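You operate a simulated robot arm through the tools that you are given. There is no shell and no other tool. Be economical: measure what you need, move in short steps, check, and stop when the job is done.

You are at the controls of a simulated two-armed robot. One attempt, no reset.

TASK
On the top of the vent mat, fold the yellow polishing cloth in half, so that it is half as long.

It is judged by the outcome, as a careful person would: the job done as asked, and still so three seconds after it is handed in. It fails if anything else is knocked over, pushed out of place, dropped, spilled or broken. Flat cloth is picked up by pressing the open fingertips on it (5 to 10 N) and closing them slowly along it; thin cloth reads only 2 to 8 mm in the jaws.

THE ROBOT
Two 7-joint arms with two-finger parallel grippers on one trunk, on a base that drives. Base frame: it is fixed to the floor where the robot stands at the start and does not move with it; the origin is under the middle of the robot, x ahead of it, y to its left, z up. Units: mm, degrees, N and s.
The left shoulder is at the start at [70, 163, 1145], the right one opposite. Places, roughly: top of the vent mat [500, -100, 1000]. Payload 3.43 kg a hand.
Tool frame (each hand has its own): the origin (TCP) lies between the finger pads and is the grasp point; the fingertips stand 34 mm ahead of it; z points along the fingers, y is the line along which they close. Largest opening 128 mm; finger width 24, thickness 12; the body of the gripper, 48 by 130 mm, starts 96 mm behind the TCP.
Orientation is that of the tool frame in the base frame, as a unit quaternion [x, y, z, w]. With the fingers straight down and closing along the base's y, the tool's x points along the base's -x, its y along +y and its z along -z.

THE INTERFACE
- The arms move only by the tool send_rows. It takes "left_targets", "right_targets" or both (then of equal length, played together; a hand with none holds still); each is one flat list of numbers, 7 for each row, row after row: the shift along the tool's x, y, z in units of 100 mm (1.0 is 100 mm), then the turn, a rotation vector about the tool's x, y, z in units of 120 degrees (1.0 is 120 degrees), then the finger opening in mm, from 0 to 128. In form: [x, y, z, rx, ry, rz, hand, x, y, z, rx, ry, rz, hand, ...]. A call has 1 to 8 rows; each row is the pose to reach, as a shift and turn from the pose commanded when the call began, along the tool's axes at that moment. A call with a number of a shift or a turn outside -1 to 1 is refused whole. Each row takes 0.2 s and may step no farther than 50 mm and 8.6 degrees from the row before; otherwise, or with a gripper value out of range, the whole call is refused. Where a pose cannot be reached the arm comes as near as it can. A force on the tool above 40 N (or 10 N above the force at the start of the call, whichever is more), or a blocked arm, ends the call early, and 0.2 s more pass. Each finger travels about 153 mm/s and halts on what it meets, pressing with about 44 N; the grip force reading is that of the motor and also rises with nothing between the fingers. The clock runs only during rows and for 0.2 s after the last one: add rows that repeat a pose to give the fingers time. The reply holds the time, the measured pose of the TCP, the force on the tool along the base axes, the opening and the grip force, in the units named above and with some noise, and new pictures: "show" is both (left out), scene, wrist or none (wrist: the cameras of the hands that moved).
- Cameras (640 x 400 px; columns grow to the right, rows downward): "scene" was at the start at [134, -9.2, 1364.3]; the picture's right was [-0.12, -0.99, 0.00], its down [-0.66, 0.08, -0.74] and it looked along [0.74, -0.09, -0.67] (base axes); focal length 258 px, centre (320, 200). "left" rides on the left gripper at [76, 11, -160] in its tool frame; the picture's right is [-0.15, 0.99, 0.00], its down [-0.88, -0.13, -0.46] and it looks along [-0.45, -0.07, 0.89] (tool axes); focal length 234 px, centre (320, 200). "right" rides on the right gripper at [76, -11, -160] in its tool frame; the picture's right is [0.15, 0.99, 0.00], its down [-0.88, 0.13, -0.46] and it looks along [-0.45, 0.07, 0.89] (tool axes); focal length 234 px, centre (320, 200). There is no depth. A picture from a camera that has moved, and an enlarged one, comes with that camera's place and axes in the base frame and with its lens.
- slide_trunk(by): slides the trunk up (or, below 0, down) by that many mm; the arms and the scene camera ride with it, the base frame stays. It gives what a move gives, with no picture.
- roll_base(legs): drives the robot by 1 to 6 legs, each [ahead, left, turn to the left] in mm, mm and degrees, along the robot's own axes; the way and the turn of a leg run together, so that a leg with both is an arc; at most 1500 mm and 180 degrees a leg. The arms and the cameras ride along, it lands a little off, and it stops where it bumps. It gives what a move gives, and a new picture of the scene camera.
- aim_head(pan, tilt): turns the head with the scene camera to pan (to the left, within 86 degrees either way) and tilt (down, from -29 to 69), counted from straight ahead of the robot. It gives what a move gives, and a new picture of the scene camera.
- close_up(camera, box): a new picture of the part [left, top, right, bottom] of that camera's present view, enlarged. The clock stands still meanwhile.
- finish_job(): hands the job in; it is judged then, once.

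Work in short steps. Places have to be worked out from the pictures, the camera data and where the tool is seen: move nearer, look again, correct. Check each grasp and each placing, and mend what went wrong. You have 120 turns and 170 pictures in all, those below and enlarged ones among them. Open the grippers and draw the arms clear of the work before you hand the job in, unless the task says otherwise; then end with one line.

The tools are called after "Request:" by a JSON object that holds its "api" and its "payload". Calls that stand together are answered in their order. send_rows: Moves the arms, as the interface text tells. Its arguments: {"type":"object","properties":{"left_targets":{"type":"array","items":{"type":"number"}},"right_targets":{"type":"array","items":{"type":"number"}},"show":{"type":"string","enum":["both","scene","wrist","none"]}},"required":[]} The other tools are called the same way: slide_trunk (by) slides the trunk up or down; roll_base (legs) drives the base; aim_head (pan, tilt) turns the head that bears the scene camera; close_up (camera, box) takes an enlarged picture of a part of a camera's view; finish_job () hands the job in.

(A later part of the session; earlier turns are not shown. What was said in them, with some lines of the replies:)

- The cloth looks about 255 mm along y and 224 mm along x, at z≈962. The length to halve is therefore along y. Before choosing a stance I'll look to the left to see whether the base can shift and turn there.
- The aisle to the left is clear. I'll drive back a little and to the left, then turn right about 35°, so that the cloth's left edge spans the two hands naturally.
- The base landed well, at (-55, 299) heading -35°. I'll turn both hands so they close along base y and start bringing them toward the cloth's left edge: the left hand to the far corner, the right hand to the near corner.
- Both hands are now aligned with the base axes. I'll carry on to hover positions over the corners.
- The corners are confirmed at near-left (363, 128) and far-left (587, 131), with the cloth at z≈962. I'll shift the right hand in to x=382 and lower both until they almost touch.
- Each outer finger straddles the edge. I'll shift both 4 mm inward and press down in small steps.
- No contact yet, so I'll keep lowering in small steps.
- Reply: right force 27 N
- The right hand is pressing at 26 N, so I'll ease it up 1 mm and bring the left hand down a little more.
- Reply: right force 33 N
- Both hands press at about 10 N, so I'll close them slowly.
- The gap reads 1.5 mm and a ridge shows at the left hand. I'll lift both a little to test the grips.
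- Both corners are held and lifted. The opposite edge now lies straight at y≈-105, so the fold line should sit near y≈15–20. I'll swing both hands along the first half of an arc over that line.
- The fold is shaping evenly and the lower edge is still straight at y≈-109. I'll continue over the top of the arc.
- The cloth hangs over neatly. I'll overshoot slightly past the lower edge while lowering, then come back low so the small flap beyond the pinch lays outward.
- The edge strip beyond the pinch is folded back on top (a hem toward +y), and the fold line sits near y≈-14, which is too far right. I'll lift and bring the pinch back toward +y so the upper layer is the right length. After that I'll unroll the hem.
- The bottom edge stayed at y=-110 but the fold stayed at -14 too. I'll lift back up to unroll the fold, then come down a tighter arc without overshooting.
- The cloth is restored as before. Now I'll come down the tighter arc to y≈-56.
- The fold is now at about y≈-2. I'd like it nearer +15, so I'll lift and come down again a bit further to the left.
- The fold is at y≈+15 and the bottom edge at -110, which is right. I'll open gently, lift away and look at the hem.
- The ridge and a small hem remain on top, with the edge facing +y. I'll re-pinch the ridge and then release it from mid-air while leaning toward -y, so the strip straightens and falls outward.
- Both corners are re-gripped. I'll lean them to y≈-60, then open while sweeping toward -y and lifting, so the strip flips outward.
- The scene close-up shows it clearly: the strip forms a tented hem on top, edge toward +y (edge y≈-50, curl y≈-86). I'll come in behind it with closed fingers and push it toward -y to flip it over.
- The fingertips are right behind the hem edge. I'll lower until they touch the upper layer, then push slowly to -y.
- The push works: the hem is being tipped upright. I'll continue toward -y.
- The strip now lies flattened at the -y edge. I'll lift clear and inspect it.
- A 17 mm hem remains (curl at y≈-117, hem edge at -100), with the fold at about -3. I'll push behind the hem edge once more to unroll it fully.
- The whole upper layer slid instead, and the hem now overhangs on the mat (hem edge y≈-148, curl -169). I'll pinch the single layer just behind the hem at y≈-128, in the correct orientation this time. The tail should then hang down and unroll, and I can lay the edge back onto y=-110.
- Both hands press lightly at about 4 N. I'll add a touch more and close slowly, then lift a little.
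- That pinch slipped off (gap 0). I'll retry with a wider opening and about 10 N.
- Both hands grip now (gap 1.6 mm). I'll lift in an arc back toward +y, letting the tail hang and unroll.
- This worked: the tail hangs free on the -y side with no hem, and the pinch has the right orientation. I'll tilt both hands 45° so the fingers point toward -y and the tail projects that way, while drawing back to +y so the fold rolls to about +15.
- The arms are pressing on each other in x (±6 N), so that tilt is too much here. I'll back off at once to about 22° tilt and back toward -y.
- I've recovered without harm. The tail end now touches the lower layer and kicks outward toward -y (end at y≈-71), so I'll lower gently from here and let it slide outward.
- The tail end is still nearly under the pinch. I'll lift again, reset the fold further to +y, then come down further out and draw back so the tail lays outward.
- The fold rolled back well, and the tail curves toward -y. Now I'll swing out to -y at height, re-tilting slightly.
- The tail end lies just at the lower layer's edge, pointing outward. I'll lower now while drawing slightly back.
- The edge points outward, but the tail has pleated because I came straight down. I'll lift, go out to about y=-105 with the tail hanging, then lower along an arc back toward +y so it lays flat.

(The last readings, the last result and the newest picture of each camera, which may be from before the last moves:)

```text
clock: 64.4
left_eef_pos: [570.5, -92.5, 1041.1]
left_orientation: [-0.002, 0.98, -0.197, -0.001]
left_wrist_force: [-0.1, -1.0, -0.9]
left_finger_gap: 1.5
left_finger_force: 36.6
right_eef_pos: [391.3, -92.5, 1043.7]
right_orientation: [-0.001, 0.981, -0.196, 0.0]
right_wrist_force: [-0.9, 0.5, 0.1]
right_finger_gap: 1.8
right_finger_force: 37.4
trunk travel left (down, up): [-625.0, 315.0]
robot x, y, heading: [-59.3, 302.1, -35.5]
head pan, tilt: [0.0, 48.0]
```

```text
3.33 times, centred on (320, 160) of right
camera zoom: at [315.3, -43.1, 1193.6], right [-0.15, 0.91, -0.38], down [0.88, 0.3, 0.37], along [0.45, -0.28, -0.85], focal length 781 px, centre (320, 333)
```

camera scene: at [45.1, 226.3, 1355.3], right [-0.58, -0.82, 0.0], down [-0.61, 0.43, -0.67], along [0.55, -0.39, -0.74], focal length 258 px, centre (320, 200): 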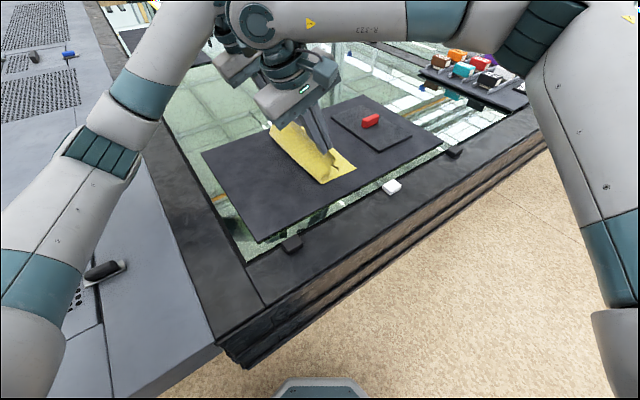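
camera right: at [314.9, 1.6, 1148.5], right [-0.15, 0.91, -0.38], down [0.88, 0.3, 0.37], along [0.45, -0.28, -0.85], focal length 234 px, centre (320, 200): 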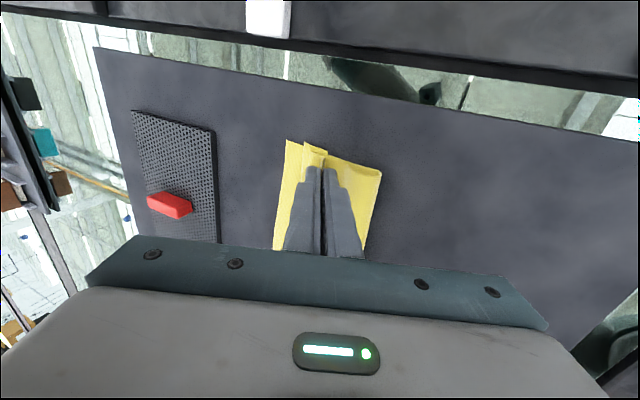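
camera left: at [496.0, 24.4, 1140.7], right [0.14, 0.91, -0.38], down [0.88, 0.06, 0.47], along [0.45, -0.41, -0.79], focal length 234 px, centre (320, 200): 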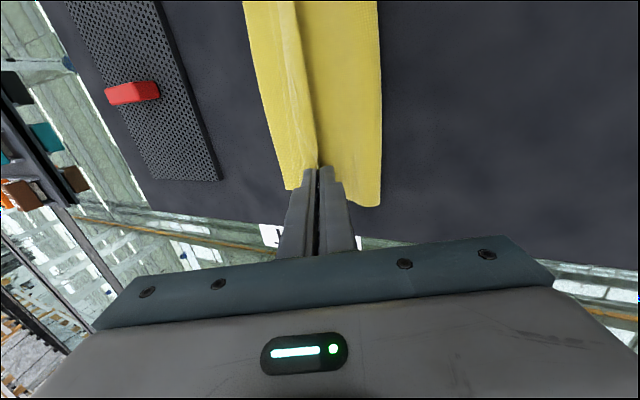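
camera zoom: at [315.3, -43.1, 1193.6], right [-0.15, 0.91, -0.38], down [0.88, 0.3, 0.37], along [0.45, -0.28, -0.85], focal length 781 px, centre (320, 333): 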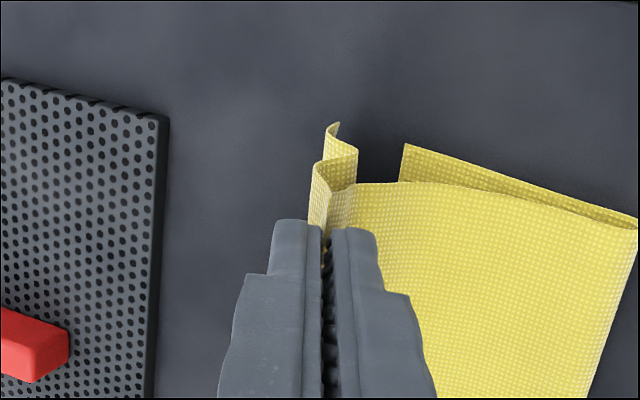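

The tail now hangs past the lower edge with its end toward -y. I'll lower it along an arc back toward +y.

Request:
{"api": "send_rows", "payload": {"left_targets": [0, 0.064, 0.049, 0, 0, 0, 0, 0, 0.128, 0.098, 0, 0, 0, 0, 0, 0.206, 0.13, 0, 0, 0, 0, 0, 0.285, 0.162, 0, 0, 0, 0, 0, 0.36, 0.194, 0, 0, 0, 0, 0, 0.442, 0.226, 0, 0, 0, 0, 0, 0.5, 0.245, 0, 0, 0, 0, 0, 0.565, 0.261, 0, 0, 0, 0], "right_targets": [0, 0.064, 0.049, 0, 0, 0, 0, 0, 0.128, 0.098, 0, 0, 0, 0, 0, 0.206, 0.13, 0, 0, 0, 0, 0, 0.285, 0.162, 0, 0, 0, 0, 0, 0.36, 0.194, 0, 0, 0, 0, 0, 0.442, 0.23, 0, 0, 0, 0, 0, 0.5, 0.255, 0, 0, 0, 0, 0, 0.565, 0.28, 0, 0, 0, 0], "show": "none"}}

Request:
{"api": "close_up", "payload": {"camera": "scene", "box": [250, 110, 380, 200]}}

Request:
{"api": "close_up", "payload": {"camera": "right", "box": [240, 100, 400, 220]}}

```text
clock: 66.2
left_eef_pos: [568.5, -56.1, 1013.7]
left_orientation: [0.002, 0.979, -0.202, 0.009]
left_wrist_force: [-1.7, 0.4, 0.9]
left_finger_gap: 1.7
left_finger_force: 36.5
right_eef_pos: [387.6, -54.4, 996.8]
right_orientation: [0.001, 0.981, -0.195, 0.002]
right_wrist_force: [2.6, -0.9, 0.2]
right_finger_gap: 1.7
right_finger_force: 36.4
trunk travel left (down, up): [-625.0, 315.0]
robot x, y, heading: [-57.8, 297.4, -35.2]
head pan, tilt: [0.0, 48.0]
```

```text
4.44 times, centred on (315, 155) of scene
camera zoom: at [42.3, 219.9, 1358.1], right [-0.58, -0.81, -0.01], down [-0.6, 0.43, -0.67], along [0.55, -0.38, -0.74], focal length 1147 px, centre (342, 400)
```

zoom: 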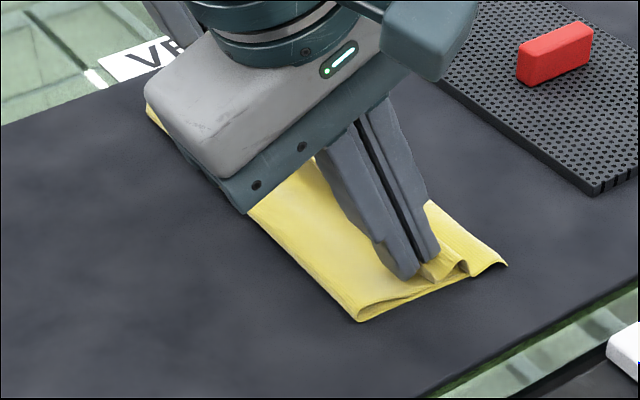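

```text
3.33 times, centred on (320, 160) of right
camera zoom: at [311.5, -5.7, 1147.8], right [-0.14, 0.91, -0.38], down [0.88, 0.29, 0.37], along [0.45, -0.28, -0.85], focal length 781 px, centre (320, 333)
```

zoom: 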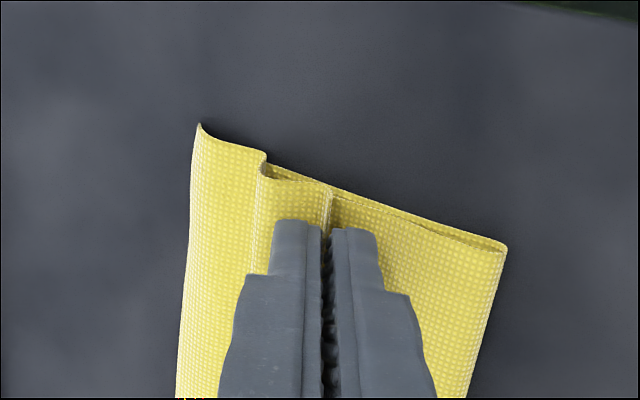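

The near end is laying nicely, with the edge over the lower edge. The left hand is held up about 17 mm by contact between the arms. I'll check the left view.

Request:
{"api": "close_up", "payload": {"camera": "left", "box": [200, 0, 440, 220]}}

```text
1.82 times, centred on (320, 110) of left
camera zoom: at [492.0, 17.9, 1154.2], right [0.15, 0.91, -0.39], down [0.87, 0.06, 0.49], along [0.47, -0.41, -0.78], focal length 426 px, centre (320, 364)
```

zoom: 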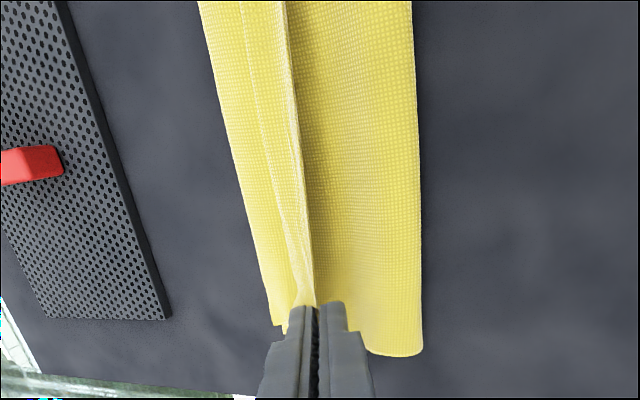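

The tail edge is at the lower edge on this side too. I'll open both hands gently and retreat upward.

Request:
{"api": "send_rows", "payload": {"left_targets": [0, 0, 0, 0, 0, 0, 5, 0, 0, 0, 0, 0, 0, 12, 0, 0, 0, 0, 0, 0, 20, 0, 0, -0.15, 0, 0, 0, 24, 0, 0, -0.4, 0, 0, 0, 24, 0, 0, -0.7, 0, 0, 0, 24, 0, 0, -1.0, 0, 0, 0, 24], "right_targets": [0, 0, 0, 0, 0, 0, 5, 0, 0, 0, 0, 0, 0, 12, 0, 0, 0, 0, 0, 0, 20, 0, 0, -0.15, 0, 0, 0, 24, 0, 0, -0.4, 0, 0, 0, 24, 0, 0, -0.7, 0, 0, 0, 24, 0, 0, -1.0, 0, 0, 0, 24], "show": "none"}}

Request:
{"api": "close_up", "payload": {"camera": "scene", "box": [250, 110, 380, 200]}}

Request:
{"api": "close_up", "payload": {"camera": "right", "box": [220, 80, 420, 230]}}

```text
clock: 67.8
left_eef_pos: [568.7, -9.5, 1087.8]
left_orientation: [-0.002, 0.98, -0.197, 0.0]
left_wrist_force: [0.1, -0.3, -0.8]
left_finger_gap: 24.1
left_finger_force: 0.0
right_eef_pos: [388.6, -10.6, 1088.3]
right_orientation: [-0.001, 0.98, -0.197, 0.002]
right_wrist_force: [0.4, -0.4, 0.5]
right_finger_gap: 24.2
right_finger_force: 0.0
trunk travel left (down, up): [-625.0, 315.0]
robot x, y, heading: [-61.3, 300.1, -35.2]
head pan, tilt: [0.0, 48.0]
```

```text
4.44 times, centred on (315, 155) of scene
camera zoom: at [44.3, 227.2, 1355.3], right [-0.58, -0.82, 0.0], down [-0.61, 0.43, -0.67], along [0.55, -0.39, -0.74], focal length 1147 px, centre (342, 400)
```

zoom: 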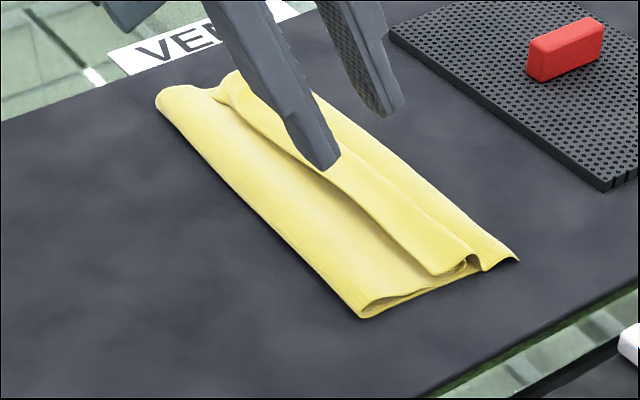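

```text
2.67 times, centred on (320, 155) of right
camera zoom: at [313.0, 40.0, 1239.4], right [-0.15, 0.91, -0.38], down [0.88, 0.3, 0.37], along [0.45, -0.28, -0.85], focal length 624 px, centre (320, 320)
```

zoom: 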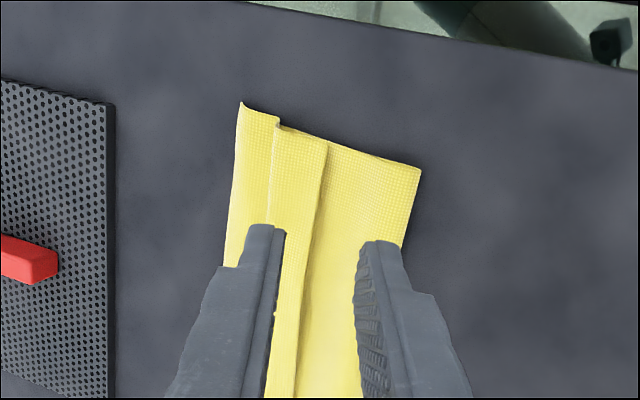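

The edge now rests right on the lower edge (y≈-108). A slack pleat remains, though (apex y≈-61), because the fold is at -16 instead of about +16. I'll straighten the hands and get into position to drag the upper layer between pleat and fold toward +y, pulling the slack out.

Request:
{"api": "send_rows", "payload": {"left_targets": [0, -0.01, 0.13, -0.038, 0, 0, 16, 0, -0.02, 0.26, -0.076, 0, 0, 8, 0, -0.03, 0.39, -0.114, 0, 0, 0, 0, -0.04, 0.52, -0.152, 0, 0, 0, 0, -0.05, 0.65, -0.19, 0, 0, 0], "right_targets": [0, -0.01, 0.13, -0.038, 0, 0, 16, 0, -0.02, 0.26, -0.076, 0, 0, 8, 0, -0.03, 0.39, -0.114, 0, 0, 0, 0, -0.04, 0.52, -0.152, 0, 0, 0, 0, -0.05, 0.65, -0.19, 0, 0, 0], "show": "wrist"}}

Request:
{"api": "close_up", "payload": {"camera": "scene", "box": [250, 110, 380, 200]}}

```text
clock: 69.0
left_eef_pos: [571.7, -42.0, 1030.1]
left_orientation: [0.0, 1.0, 0.001, -0.001]
left_wrist_force: [0.1, -0.1, -0.3]
left_finger_gap: 0.1
left_finger_force: 32.7
right_eef_pos: [390.4, -42.4, 1029.5]
right_orientation: [-0.002, 1.0, 0.002, 0.0]
right_wrist_force: [0.3, -0.1, 0.4]
right_finger_gap: 0.1
right_finger_force: 33.3
trunk travel left (down, up): [-625.0, 315.0]
robot x, y, heading: [-60.5, 297.5, -35.2]
head pan, tilt: [0.0, 48.0]
camera right: at [315.1, -56.2, 1188.0], right [-0.15, 0.99, 0.0], down [0.88, 0.13, 0.46], along [0.45, 0.07, -0.89], focal length 234 px, centre (320, 200)
camera left: at [496.6, -30.8, 1190.1], right [0.14, 0.99, 0.0], down [0.88, -0.13, 0.45], along [0.45, -0.06, -0.89], focal length 234 px, centre (320, 200)
```

right: 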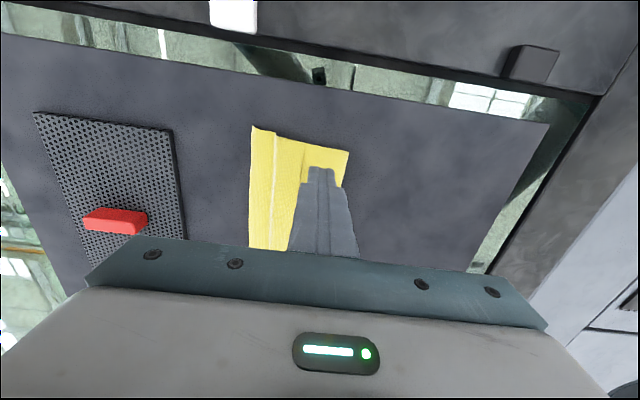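
left: 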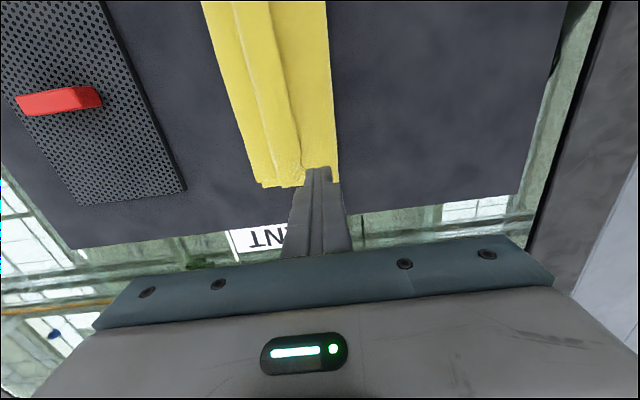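

```text
4.44 times, centred on (315, 155) of scene
camera zoom: at [46.3, 223.9, 1355.6], right [-0.58, -0.82, 0.0], down [-0.61, 0.43, -0.67], along [0.55, -0.39, -0.74], focal length 1147 px, centre (342, 400)
```

zoom: 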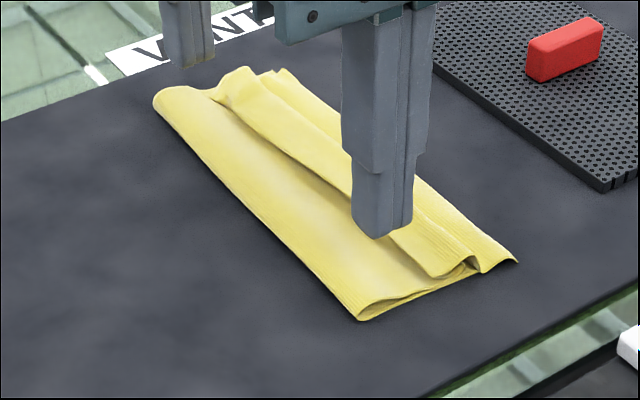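

The band between pleat and fold is about 35–40 mm wide. I'll press lightly at y≈-42 and stroke toward +y.

Request:
{"api": "send_rows", "payload": {"left_targets": [0, 0, 0.2, 0, 0, 0, 0, 0, 0, 0.34, 0, 0, 0, 0, 0, 0, 0.365, 0, 0, 0, 0, 0, 0, 0.365, 0, 0, 0, 0], "right_targets": [0, 0, 0.2, 0, 0, 0, 0, 0, 0, 0.34, 0, 0, 0, 0, 0, 0, 0.36, 0, 0, 0, 0, 0, 0, 0.36, 0, 0, 0, 0], "show": "none"}}

```text
clock: 70.0
left_eef_pos: [570.6, -40.2, 993.8]
left_orientation: [-0.001, 1.0, 0.001, -0.001]
left_wrist_force: [0.3, -0.2, 0.5]
left_finger_gap: 0.1
left_finger_force: 32.9
right_eef_pos: [390.8, -42.2, 993.6]
right_orientation: [-0.001, 1.0, 0.001, 0.0]
right_wrist_force: [0.0, -0.1, 0.3]
right_finger_gap: 0.1
right_finger_force: 33.2
trunk travel left (down, up): [-625.0, 315.0]
robot x, y, heading: [-59.1, 300.1, -35.2]
head pan, tilt: [0.0, 48.0]
```

Request:
{"api": "send_rows", "payload": {"left_targets": [0, 0, 0.01, 0, 0, 0, 0, 0, 0.06, 0.012, 0, 0, 0, 0, 0, 0.12, 0.012, 0, 0, 0, 0, 0, 0.18, 0.012, 0, 0, 0, 0, 0, 0.24, 0.012, 0, 0, 0, 0, 0, 0.3, 0.012, 0, 0, 0, 0], "right_targets": [0, 0, 0.01, 0, 0, 0, 0, 0, 0.06, 0.012, 0, 0, 0, 0, 0, 0.12, 0.012, 0, 0, 0, 0, 0, 0.18, 0.012, 0, 0, 0, 0, 0, 0.24, 0.012, 0, 0, 0, 0, 0, 0.3, 0.012, 0, 0, 0, 0], "show": "wrist"}}

Request:
{"api": "close_up", "payload": {"camera": "scene", "box": [250, 110, 380, 200]}}

```text
clock: 71.4
left_eef_pos: [571.2, -10.2, 993.2]
left_orientation: [-0.001, 1.0, 0.001, -0.001]
left_wrist_force: [-0.1, 0.1, -0.5]
left_finger_gap: 0.0
left_finger_force: 32.7
right_eef_pos: [390.7, -10.5, 991.4]
right_orientation: [-0.001, 1.0, 0.0, 0.001]
right_wrist_force: [-0.1, -0.1, 0.0]
right_finger_gap: 0.1
right_finger_force: 32.4
trunk travel left (down, up): [-625.0, 315.0]
robot x, y, heading: [-59.8, 298.8, -35.3]
head pan, tilt: [0.0, 48.0]
camera right: at [314.8, -23.5, 1151.5], right [-0.15, 0.99, 0.0], down [0.88, 0.13, 0.46], along [0.45, 0.07, -0.89], focal length 234 px, centre (320, 200)
camera left: at [496.8, 1.3, 1153.3], right [0.14, 0.99, 0.0], down [0.88, -0.13, 0.45], along [0.45, -0.07, -0.89], focal length 234 px, centre (320, 200)
```

right: 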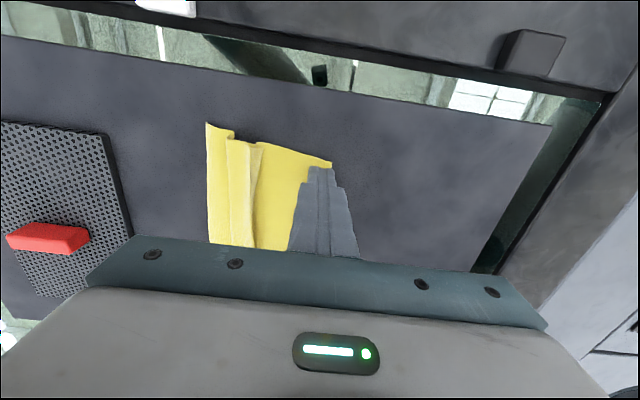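
left: 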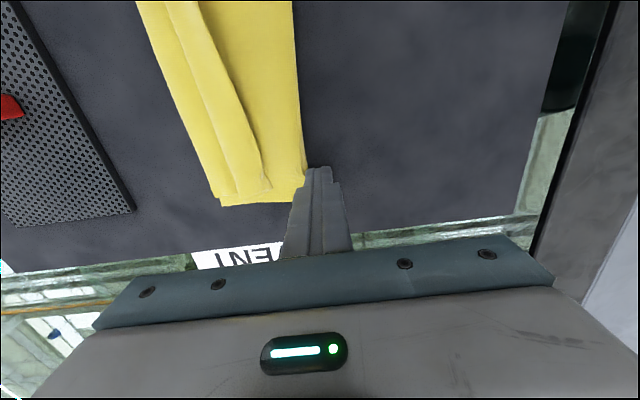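

```text
4.44 times, centred on (315, 155) of scene
camera zoom: at [46.6, 226.2, 1355.7], right [-0.58, -0.82, 0.0], down [-0.61, 0.43, -0.67], along [0.55, -0.39, -0.74], focal length 1147 px, centre (342, 400)
```

zoom: 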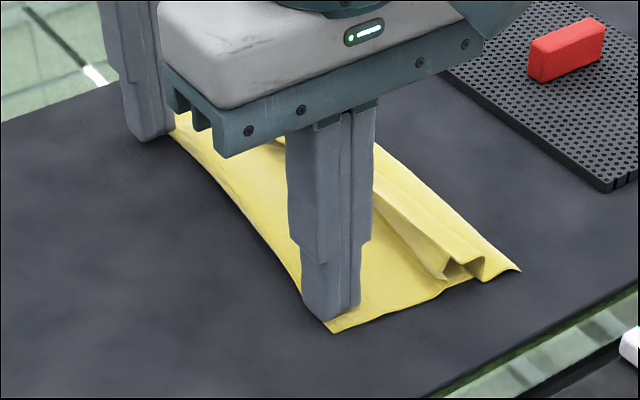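

The right-hand stroke worked: the near fold moved to about -4. The left hand slid over without pressing enough. I'll reposition both and repeat, with the left pressing about 2 mm deeper.

Request:
{"api": "send_rows", "payload": {"left_targets": [0, 0, -0.15, 0, 0, 0, 0, 0, -0.16, -0.2, 0, 0, 0, 0, 0, -0.34, -0.15, 0, 0, 0, 0, 0, -0.34, -0.03, 0, 0, 0, 0, 0, -0.34, 0.01, 0, 0, 0, 0, 0, -0.34, 0.02, 0, 0, 0, 0], "right_targets": [0, 0, -0.15, 0, 0, 0, 0, 0, -0.12, -0.2, 0, 0, 0, 0, 0, -0.24, -0.15, 0, 0, 0, 0, 0, -0.24, -0.03, 0, 0, 0, 0, 0, -0.24, 0, 0, 0, 0, 0, 0, -0.24, 0.005, 0, 0, 0, 0], "show": "none"}}

```text
clock: 72.8
left_eef_pos: [569.8, -43.6, 991.5]
left_orientation: [-0.001, 1.0, -0.001, 0.0]
left_wrist_force: [0.9, -0.6, 4.2]
left_finger_gap: 0.0
left_finger_force: 32.5
right_eef_pos: [390.1, -35.5, 993.2]
right_orientation: [-0.001, 1.0, 0.0, 0.0]
right_wrist_force: [-0.3, -0.4, 0.0]
right_finger_gap: 0.2
right_finger_force: 33.3
trunk travel left (down, up): [-625.0, 315.0]
robot x, y, heading: [-59.9, 297.9, -35.4]
head pan, tilt: [0.0, 48.0]
```

Request:
{"api": "send_rows", "payload": {"left_targets": [0, 0, 0.003, 0, 0, 0, 0, 0, 0.06, 0.003, 0, 0, 0, 0, 0, 0.12, 0.003, 0, 0, 0, 0, 0, 0.18, 0.003, 0, 0, 0, 0, 0, 0.24, 0.003, 0, 0, 0, 0, 0, 0.3, 0.003, 0, 0, 0, 0], "right_targets": [0, 0, 0.012, 0, 0, 0, 0, 0, 0.06, 0.015, 0, 0, 0, 0, 0, 0.12, 0.015, 0, 0, 0, 0, 0, 0.18, 0.015, 0, 0, 0, 0, 0, 0.24, 0.015, 0, 0, 0, 0, 0, 0.3, 0.015, 0, 0, 0, 0], "show": "wrist"}}

Request:
{"api": "close_up", "payload": {"camera": "scene", "box": [250, 110, 380, 200]}}

```text
clock: 74.2
left_eef_pos: [569.4, -14.1, 992.5]
left_orientation: [0.0, 1.0, -0.001, 0.0]
left_wrist_force: [0.6, -3.2, 7.8]
left_finger_gap: 0.0
left_finger_force: 33.3
right_eef_pos: [388.6, -5.2, 991.6]
right_orientation: [-0.001, 1.0, 0.0, 0.001]
right_wrist_force: [-0.2, -4.5, 10.6]
right_finger_gap: 0.0
right_finger_force: 32.8
trunk travel left (down, up): [-625.0, 315.0]
robot x, y, heading: [-61.3, 299.2, -35.3]
head pan, tilt: [0.0, 48.0]
camera right: at [313.9, -17.3, 1150.6], right [-0.15, 0.99, 0.0], down [0.88, 0.13, 0.46], along [0.45, 0.07, -0.89], focal length 234 px, centre (320, 200)
camera left: at [494.5, -2.5, 1151.4], right [0.14, 0.99, 0.0], down [0.88, -0.13, 0.46], along [0.45, -0.07, -0.89], focal length 234 px, centre (320, 200)
```

right: 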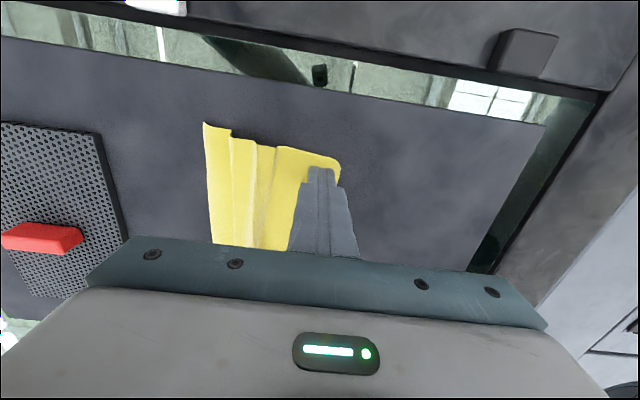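
left: 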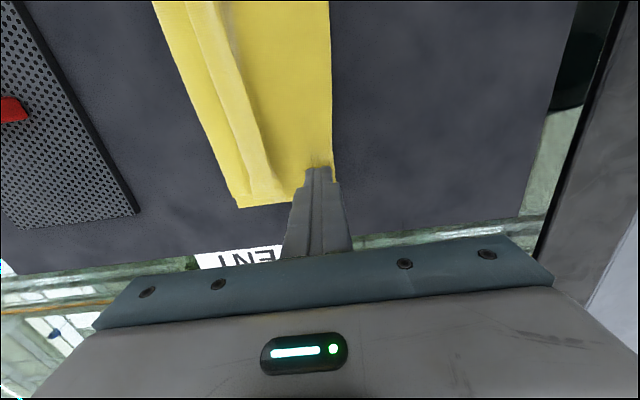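

```text
4.44 times, centred on (315, 155) of scene
camera zoom: at [45.1, 226.1, 1355.9], right [-0.58, -0.82, 0.0], down [-0.61, 0.43, -0.67], along [0.55, -0.39, -0.74], focal length 1147 px, centre (342, 400)
```

zoom: 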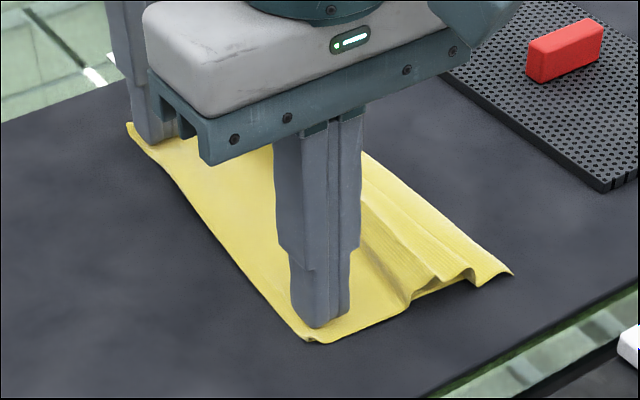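

Good progress: the slack is coming out and the pleat is nearly open. I'll lift and inspect.

Request:
{"api": "send_rows", "payload": {"left_targets": [0, 0, -0.2, 0, 0, 0, 0, 0, 0.05, -0.5, 0, 0, 0, 0, 0, 0.1, -0.9, 0, 0, 0, 0], "right_targets": [0, 0, -0.2, 0, 0, 0, 0, 0, 0.05, -0.5, 0, 0, 0, 0, 0, 0.1, -0.9, 0, 0, 0, 0], "show": "wrist"}}

Request:
{"api": "close_up", "payload": {"camera": "scene", "box": [250, 110, 380, 200]}}

Request:
{"api": "close_up", "payload": {"camera": "left", "box": [200, 0, 400, 200]}}

```text
clock: 75.0
left_eef_pos: [567.8, -3.7, 1079.4]
left_orientation: [0.0, 1.0, -0.001, -0.001]
left_wrist_force: [0.4, -0.6, 0.0]
left_finger_gap: 0.0
left_finger_force: 32.9
right_eef_pos: [388.3, 6.7, 1079.5]
right_orientation: [-0.001, 1.0, 0.0, 0.0]
right_wrist_force: [0.9, 0.7, 0.3]
right_finger_gap: 0.0
right_finger_force: 32.8
trunk travel left (down, up): [-625.0, 315.0]
robot x, y, heading: [-61.8, 299.8, -35.4]
head pan, tilt: [0.0, 48.0]
camera right: at [312.5, -5.4, 1238.2], right [-0.15, 0.99, 0.0], down [0.88, 0.13, 0.46], along [0.45, 0.07, -0.89], focal length 234 px, centre (320, 200)
camera left: at [493.1, 8.5, 1239.4], right [0.14, 0.99, 0.0], down [0.88, -0.13, 0.46], along [0.45, -0.07, -0.89], focal length 234 px, centre (320, 200)
```

right: 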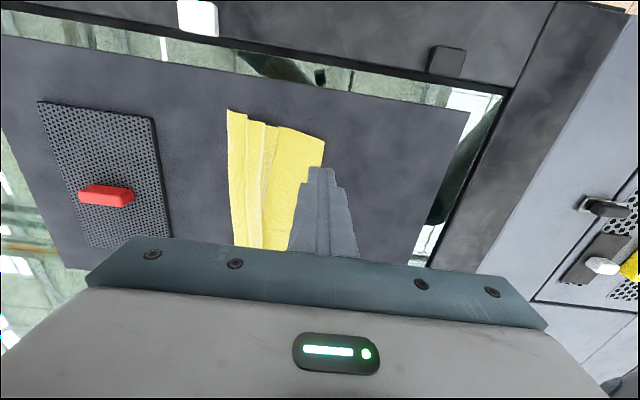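
left: 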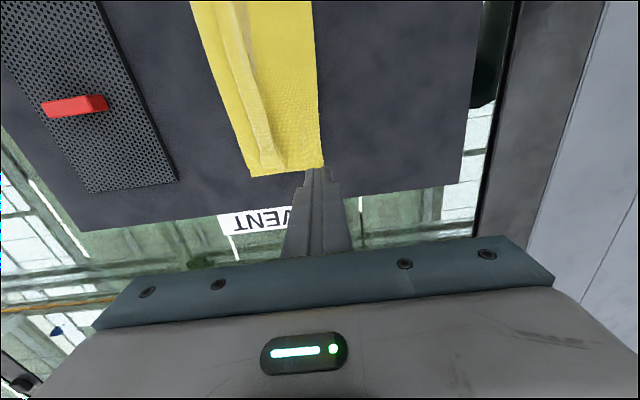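

```text
4.44 times, centred on (315, 155) of scene
camera zoom: at [45.3, 227.3, 1355.7], right [-0.58, -0.82, 0.0], down [-0.61, 0.43, -0.67], along [0.55, -0.39, -0.74], focal length 1147 px, centre (342, 400)
```

zoom: 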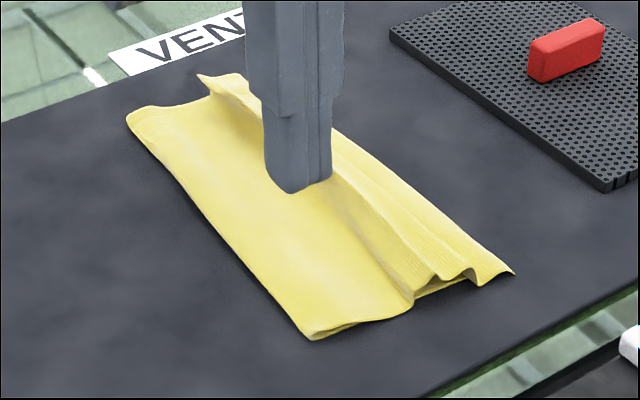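

```text
2.00 times, centred on (300, 100) of left
camera zoom: at [493.1, 8.5, 1239.4], right [0.14, 0.99, 0.0], down [0.88, -0.13, 0.46], along [0.45, -0.07, -0.89], focal length 468 px, centre (360, 400)
```

zoom: 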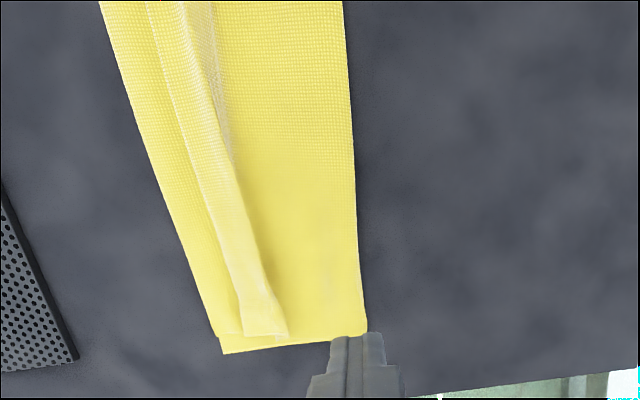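

Remaining width is about 111 mm at the near end and 93 mm at the far end (target ≈126), with some slack left in the ridge. I'll do another stroke on both sides.

Request:
{"api": "send_rows", "payload": {"left_targets": [0, -0.1, 0.2, 0, 0, 0, 0, 0, -0.2, 0.4, 0, 0, 0, 0, 0, -0.3, 0.7, 0, 0, 0, 0, 0, -0.3, 0.85, 0, 0, 0, 0, 0, -0.3, 0.88, 0, 0, 0, 0, 0, -0.3, 0.888, 0, 0, 0, 0], "right_targets": [0, -0.1, 0.2, 0, 0, 0, 0, 0, -0.2, 0.4, 0, 0, 0, 0, 0, -0.3, 0.7, 0, 0, 0, 0, 0, -0.3, 0.85, 0, 0, 0, 0, 0, -0.3, 0.88, 0, 0, 0, 0, 0, -0.3, 0.888, 0, 0, 0, 0], "show": "none"}}

```text
clock: 76.4
left_eef_pos: [568.7, -34.7, 992.1]
left_orientation: [-0.001, 1.0, 0.0, 0.0]
left_wrist_force: [0.2, 0.2, 0.6]
left_finger_gap: 0.1
left_finger_force: 33.5
right_eef_pos: [390.0, -27.2, 991.9]
right_orientation: [-0.001, 1.0, 0.001, 0.0]
right_wrist_force: [0.3, 0.4, 2.5]
right_finger_gap: 0.0
right_finger_force: 33.2
trunk travel left (down, up): [-625.0, 315.0]
robot x, y, heading: [-62.9, 299.5, -35.1]
head pan, tilt: [0.0, 48.0]
```

Request:
{"api": "send_rows", "payload": {"left_targets": [0, 0, 0.012, 0, 0, 0, 0, 0, 0.06, 0.015, 0, 0, 0, 0, 0, 0.12, 0.015, 0, 0, 0, 0, 0, 0.18, 0.015, 0, 0, 0, 0, 0, 0.24, 0.015, 0, 0, 0, 0, 0, 0.3, 0.015, 0, 0, 0, 0, 0, 0.36, 0.012, 0, 0, 0, 0], "right_targets": [0, 0, 0.003, 0, 0, 0, 0, 0, 0.05, 0.005, 0, 0, 0, 0, 0, 0.1, 0.005, 0, 0, 0, 0, 0, 0.15, 0.005, 0, 0, 0, 0, 0, 0.2, 0.005, 0, 0, 0, 0, 0, 0.25, 0.005, 0, 0, 0, 0, 0, 0.3, 0.005, 0, 0, 0, 0], "show": "none"}}

Request:
{"api": "send_rows", "payload": {"left_targets": [0, 0, -0.2, 0, 0, 0, 0, 0, 0.05, -0.5, 0, 0, 0, 0, 0, 0.1, -0.9, 0, 0, 0, 0], "right_targets": [0, 0, -0.2, 0, 0, 0, 0, 0, 0.05, -0.5, 0, 0, 0, 0, 0, 0.1, -0.9, 0, 0, 0, 0], "show": "wrist"}}

Request:
{"api": "close_up", "payload": {"camera": "scene", "box": [250, 110, 380, 200]}}

```text
clock: 78.0
left_eef_pos: [569.3, 2.4, 991.5]
left_orientation: [-0.001, 1.0, 0.0, 0.0]
left_wrist_force: [-0.6, -1.9, 4.4]
left_finger_gap: 0.1
left_finger_force: 32.5
right_eef_pos: [389.4, 4.0, 991.8]
right_orientation: [-0.001, 1.0, 0.0, 0.0]
right_wrist_force: [0.4, -2.9, 10.0]
right_finger_gap: 0.0
right_finger_force: 33.2
trunk travel left (down, up): [-625.0, 315.0]
robot x, y, heading: [-62.4, 299.3, -35.2]
head pan, tilt: [0.0, 48.0]
```

```text
clock: 78.8
left_eef_pos: [569.1, 13.8, 1080.8]
left_orientation: [-0.001, 1.0, -0.001, 0.0]
left_wrist_force: [-0.2, 0.3, 0.4]
left_finger_gap: 0.0
left_finger_force: 32.6
right_eef_pos: [389.0, 15.2, 1079.4]
right_orientation: [-0.002, 1.0, 0.0, 0.001]
right_wrist_force: [0.3, -0.1, 0.5]
right_finger_gap: 0.0
right_finger_force: 32.7
trunk travel left (down, up): [-625.0, 315.0]
robot x, y, heading: [-61.8, 300.1, -35.3]
head pan, tilt: [0.0, 48.0]
camera right: at [312.7, 3.9, 1238.3], right [-0.15, 0.99, 0.0], down [0.88, 0.13, 0.46], along [0.45, 0.07, -0.89], focal length 234 px, centre (320, 200)
camera left: at [494.9, 25.3, 1241.7], right [0.14, 0.99, 0.0], down [0.88, -0.13, 0.46], along [0.45, -0.07, -0.89], focal length 234 px, centre (320, 200)
```

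right: 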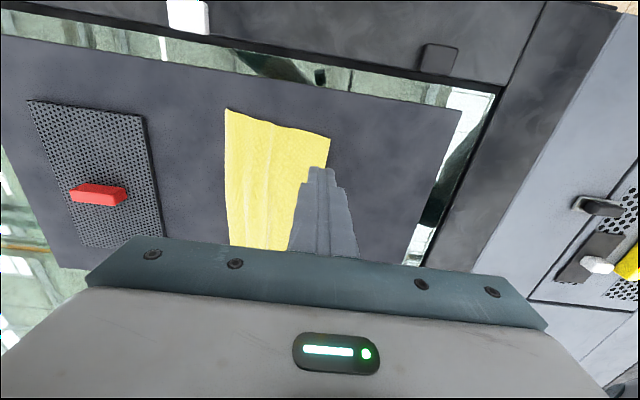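
left: 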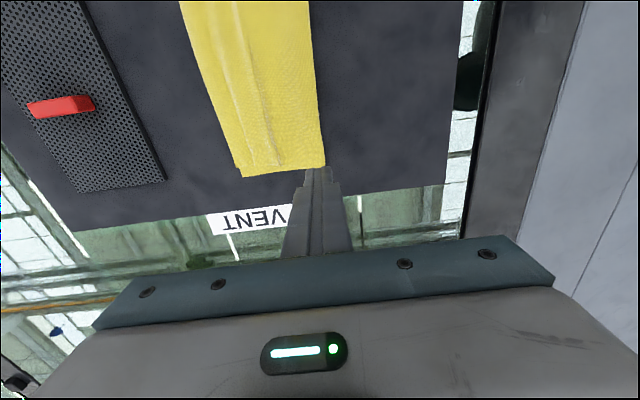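

```text
4.44 times, centred on (315, 155) of scene
camera zoom: at [45.0, 227.3, 1355.7], right [-0.58, -0.82, 0.0], down [-0.61, 0.43, -0.67], along [0.55, -0.39, -0.74], focal length 1147 px, centre (342, 400)
```

zoom: 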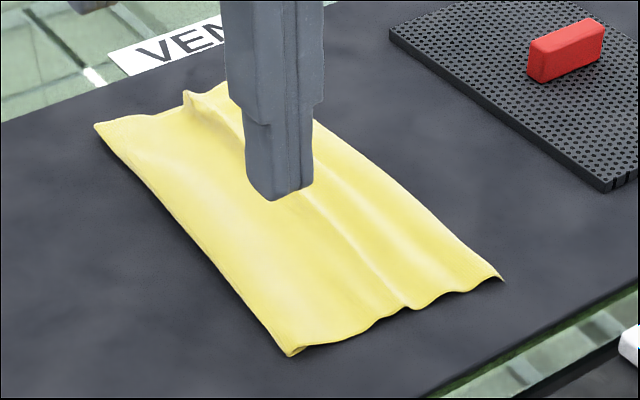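

Very good: the near end is almost flat (width ≈120) and the far end ≈107 with a small ridge. One more stroke at the far end with the left hand.

Request:
{"api": "send_rows", "payload": {"left_targets": [0, -0.1, 0.2, 0, 0, 0, 0, 0, -0.2, 0.4, 0, 0, 0, 0, 0, -0.32, 0.7, 0, 0, 0, 0, 0, -0.32, 0.86, 0, 0, 0, 0, 0, -0.32, 0.89, 0, 0, 0, 0, 0, -0.32, 0.9, 0, 0, 0, 0], "show": "none"}}

Request:
{"api": "send_rows", "payload": {"left_targets": [0, 0, 0.01, 0, 0, 0, 0, 0, 0.06, 0.013, 0, 0, 0, 0, 0, 0.12, 0.013, 0, 0, 0, 0, 0, 0.18, 0.013, 0, 0, 0, 0, 0, 0.24, 0.013, 0, 0, 0, 0, 0, 0.3, 0.01, 0, 0, 0, 0], "show": "none"}}

Request:
{"api": "send_rows", "payload": {"left_targets": [0, 0, -0.2, 0, 0, 0, 0, 0, 0.1, -0.5, 0, 0, 0, 0, 0, 0.3, -0.9, 0, 0, 0, 0], "right_targets": [0, 0.1, -0.1, 0, 0, 0, 0, 0, 0.3, -0.2, 0, 0, 0, 0, 0, 0.6, -0.3, 0, 0, 0, 0], "show": "wrist"}}

Request:
{"api": "close_up", "payload": {"camera": "scene", "box": [250, 110, 380, 200]}}

```text
clock: 80.2
left_eef_pos: [570.8, -18.8, 991.9]
left_orientation: [-0.001, 1.0, -0.001, 0.0]
left_wrist_force: [2.7, 0.6, 7.8]
left_finger_gap: 0.3
left_finger_force: 33.1
right_eef_pos: [389.2, 15.4, 1077.6]
right_orientation: [-0.002, 1.0, 0.001, 0.0]
right_wrist_force: [-0.5, -0.1, 0.1]
right_finger_gap: 0.0
right_finger_force: 32.9
trunk travel left (down, up): [-625.0, 315.0]
robot x, y, heading: [-57.3, 299.8, -35.2]
head pan, tilt: [0.0, 48.0]
```

```text
clock: 81.6
left_eef_pos: [568.7, 8.6, 990.9]
left_orientation: [-0.001, 1.0, -0.001, 0.002]
left_wrist_force: [-0.8, -8.4, 25.0]
left_finger_gap: 0.0
left_finger_force: 32.6
right_eef_pos: [387.6, 13.8, 1079.4]
right_orientation: [-0.001, 1.0, 0.0, 0.001]
right_wrist_force: [-0.3, 0.6, -0.8]
right_finger_gap: 0.1
right_finger_force: 33.3
trunk travel left (down, up): [-625.0, 315.0]
robot x, y, heading: [-55.9, 295.3, -35.3]
head pan, tilt: [0.0, 48.0]
```

```text
clock: 82.4
left_eef_pos: [571.1, 42.3, 1079.5]
left_orientation: [0.0, 1.0, -0.001, 0.0]
left_wrist_force: [-1.3, 0.1, -0.6]
left_finger_gap: 0.2
left_finger_force: 33.3
right_eef_pos: [389.0, 74.5, 1110.6]
right_orientation: [-0.001, 1.0, -0.001, 0.0]
right_wrist_force: [-0.2, 0.1, -0.4]
right_finger_gap: 0.1
right_finger_force: 32.8
trunk travel left (down, up): [-625.0, 315.0]
robot x, y, heading: [-58.6, 300.7, -35.5]
head pan, tilt: [0.0, 48.0]
camera right: at [313.3, 64.0, 1269.4], right [-0.15, 0.99, 0.0], down [0.88, 0.13, 0.46], along [0.45, 0.07, -0.89], focal length 234 px, centre (320, 200)
camera left: at [496.3, 53.2, 1240.0], right [0.14, 0.99, 0.0], down [0.88, -0.13, 0.45], along [0.45, -0.07, -0.89], focal length 234 px, centre (320, 200)
```

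right: 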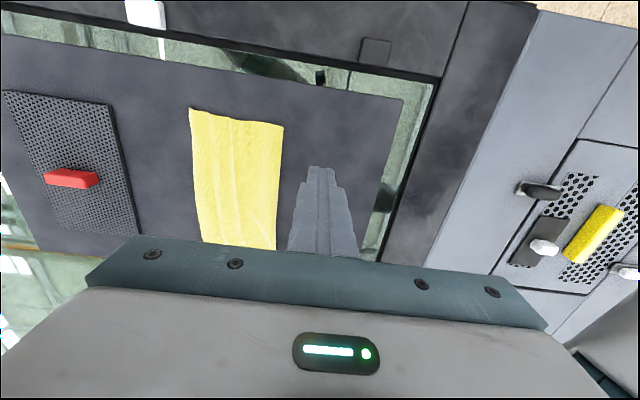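
left: 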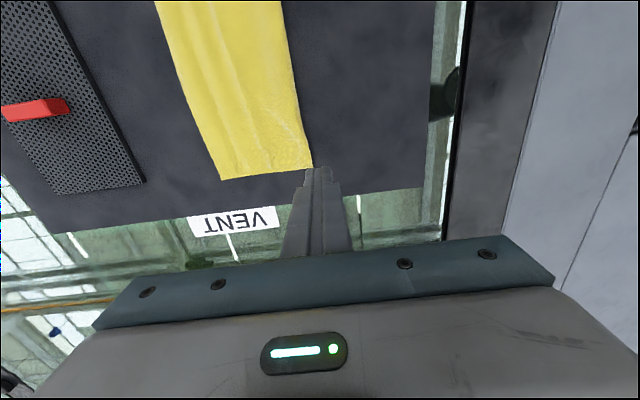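

```text
4.44 times, centred on (315, 155) of scene
camera zoom: at [46.3, 228.7, 1355.7], right [-0.58, -0.82, 0.0], down [-0.61, 0.43, -0.67], along [0.55, -0.39, -0.74], focal length 1147 px, centre (342, 400)
```

zoom: 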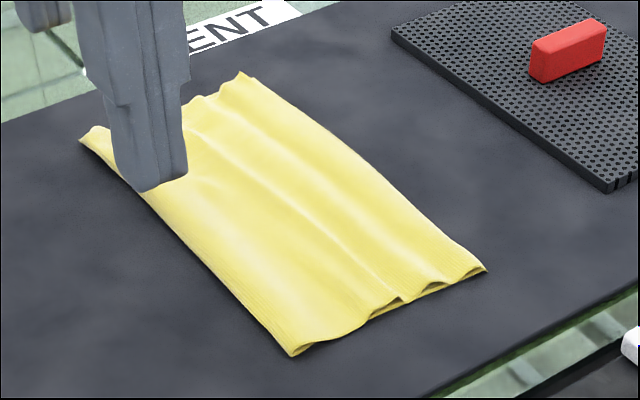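

It is now nearly flat and half-size. I'll move the hands well clear and inspect the edge alignment.

Request:
{"api": "send_rows", "payload": {"left_targets": [0, 0.2, -0.2, 0, 0, 0, 20, 0, 0.45, -0.4, 0, 0, 0, 40, 0, 0.7, -0.6, 0, 0, 0, 40, 0, 0.95, -0.8, 0, 0, 0, 40], "right_targets": [0.25, 0, -0.1, 0, 0, 0, 20, 0.5, 0, -0.2, 0, 0, 0, 40, 0.75, 0, -0.3, 0, 0, 0, 40, 1.0, 0, -0.4, 0, 0, 0, 40], "show": "both"}}

Request:
{"api": "close_up", "payload": {"camera": "scene", "box": [250, 110, 380, 200]}}

Request:
{"api": "close_up", "payload": {"camera": "right", "box": [120, 80, 320, 260]}}

```text
clock: 83.4
left_eef_pos: [568.7, 137.0, 1160.8]
left_orientation: [0.0, 1.0, 0.0, 0.0]
left_wrist_force: [0.2, 0.3, 0.2]
left_finger_gap: 39.9
left_finger_force: 0.1
right_eef_pos: [287.4, 76.2, 1152.0]
right_orientation: [-0.002, 1.0, -0.001, 0.001]
right_wrist_force: [-0.2, -0.3, 0.1]
right_finger_gap: 40.1
right_finger_force: 0.1
trunk travel left (down, up): [-625.0, 315.0]
robot x, y, heading: [-61.8, 299.4, -35.2]
head pan, tilt: [0.0, 48.0]
camera scene: at [44.8, 227.8, 1355.9], right [-0.58, -0.82, 0.0], down [-0.61, 0.43, -0.67], along [0.55, -0.39, -0.74], focal length 258 px, centre (320, 200)
camera right: at [211.5, 64.7, 1311.1], right [-0.15, 0.99, 0.0], down [0.88, 0.13, 0.46], along [0.45, 0.07, -0.89], focal length 234 px, centre (320, 200)
camera left: at [494.0, 148.5, 1320.3], right [0.14, 0.99, 0.0], down [0.88, -0.13, 0.46], along [0.45, -0.07, -0.89], focal length 234 px, centre (320, 200)
```

scene: 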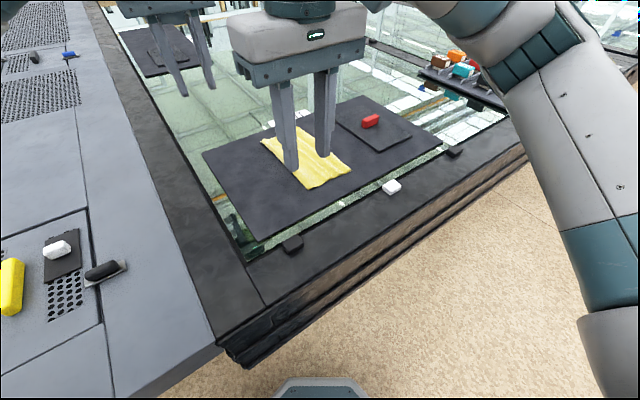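
right: 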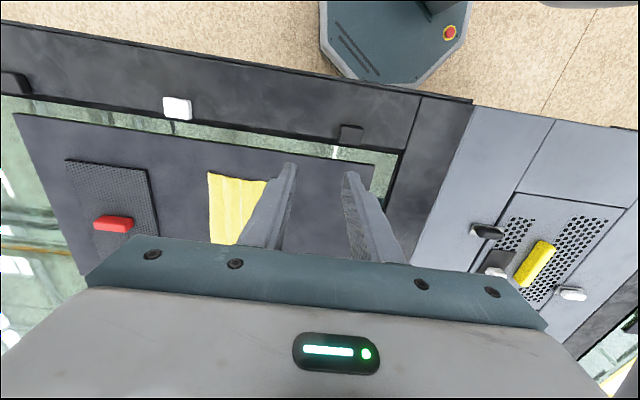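
left: 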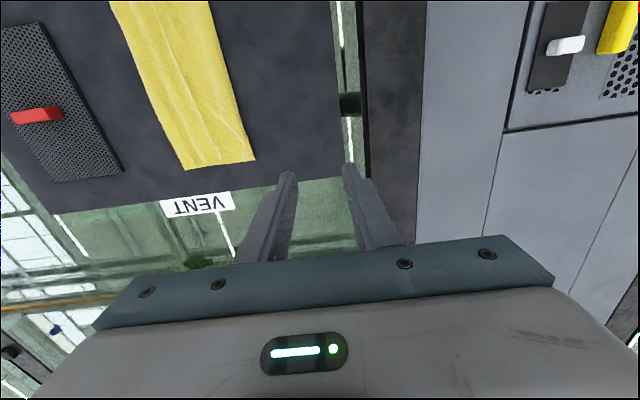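

```text
4.44 times, centred on (315, 155) of scene
camera zoom: at [44.8, 227.8, 1355.9], right [-0.58, -0.82, 0.0], down [-0.61, 0.43, -0.67], along [0.55, -0.39, -0.74], focal length 1147 px, centre (342, 400)
```

zoom: 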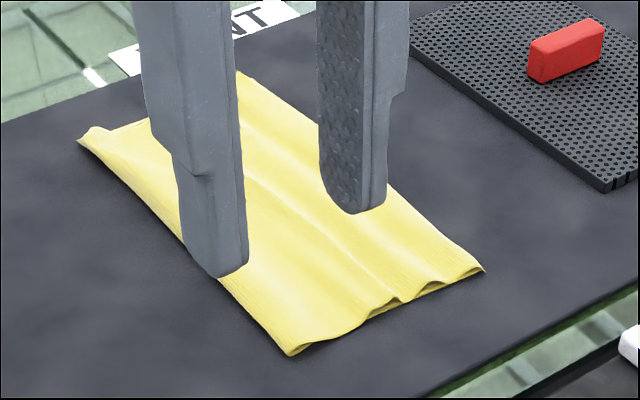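

```text
2.22 times, centred on (220, 170) of right
camera zoom: at [211.5, 64.7, 1311.1], right [-0.15, 0.99, 0.0], down [0.88, 0.13, 0.46], along [0.45, 0.07, -0.89], focal length 520 px, centre (542, 267)
```

zoom: 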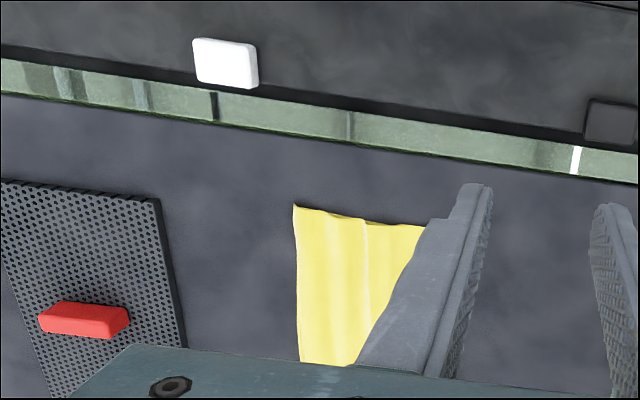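

Request:
{"api": "close_up", "payload": {"camera": "left", "box": [90, 0, 290, 190]}}

```text
2.11 times, centred on (190, 95) of left
camera zoom: at [494.0, 148.5, 1320.3], right [0.14, 0.99, 0.0], down [0.88, -0.13, 0.46], along [0.45, -0.07, -0.89], focal length 493 px, centre (594, 421)
```

zoom: 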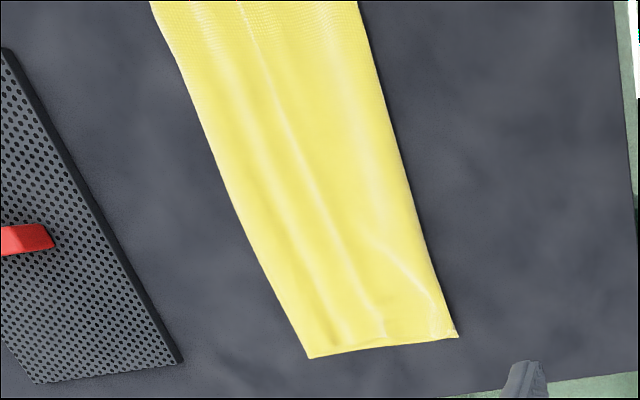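

The cloth is cleanly folded in half on the mat with its edges aligned. The grippers are open and clear, and nothing else has moved. I'm handing it in.

Request:
{"api": "finish_job", "payload": {}}

```text
The job is handed in.
```

The yellow polishing cloth is folded in half lengthwise on top of the vent mat. It now measures about 112–120 mm, down from about 253 mm. The edges line up, a few low wrinkles remain, and nothing else was moved.
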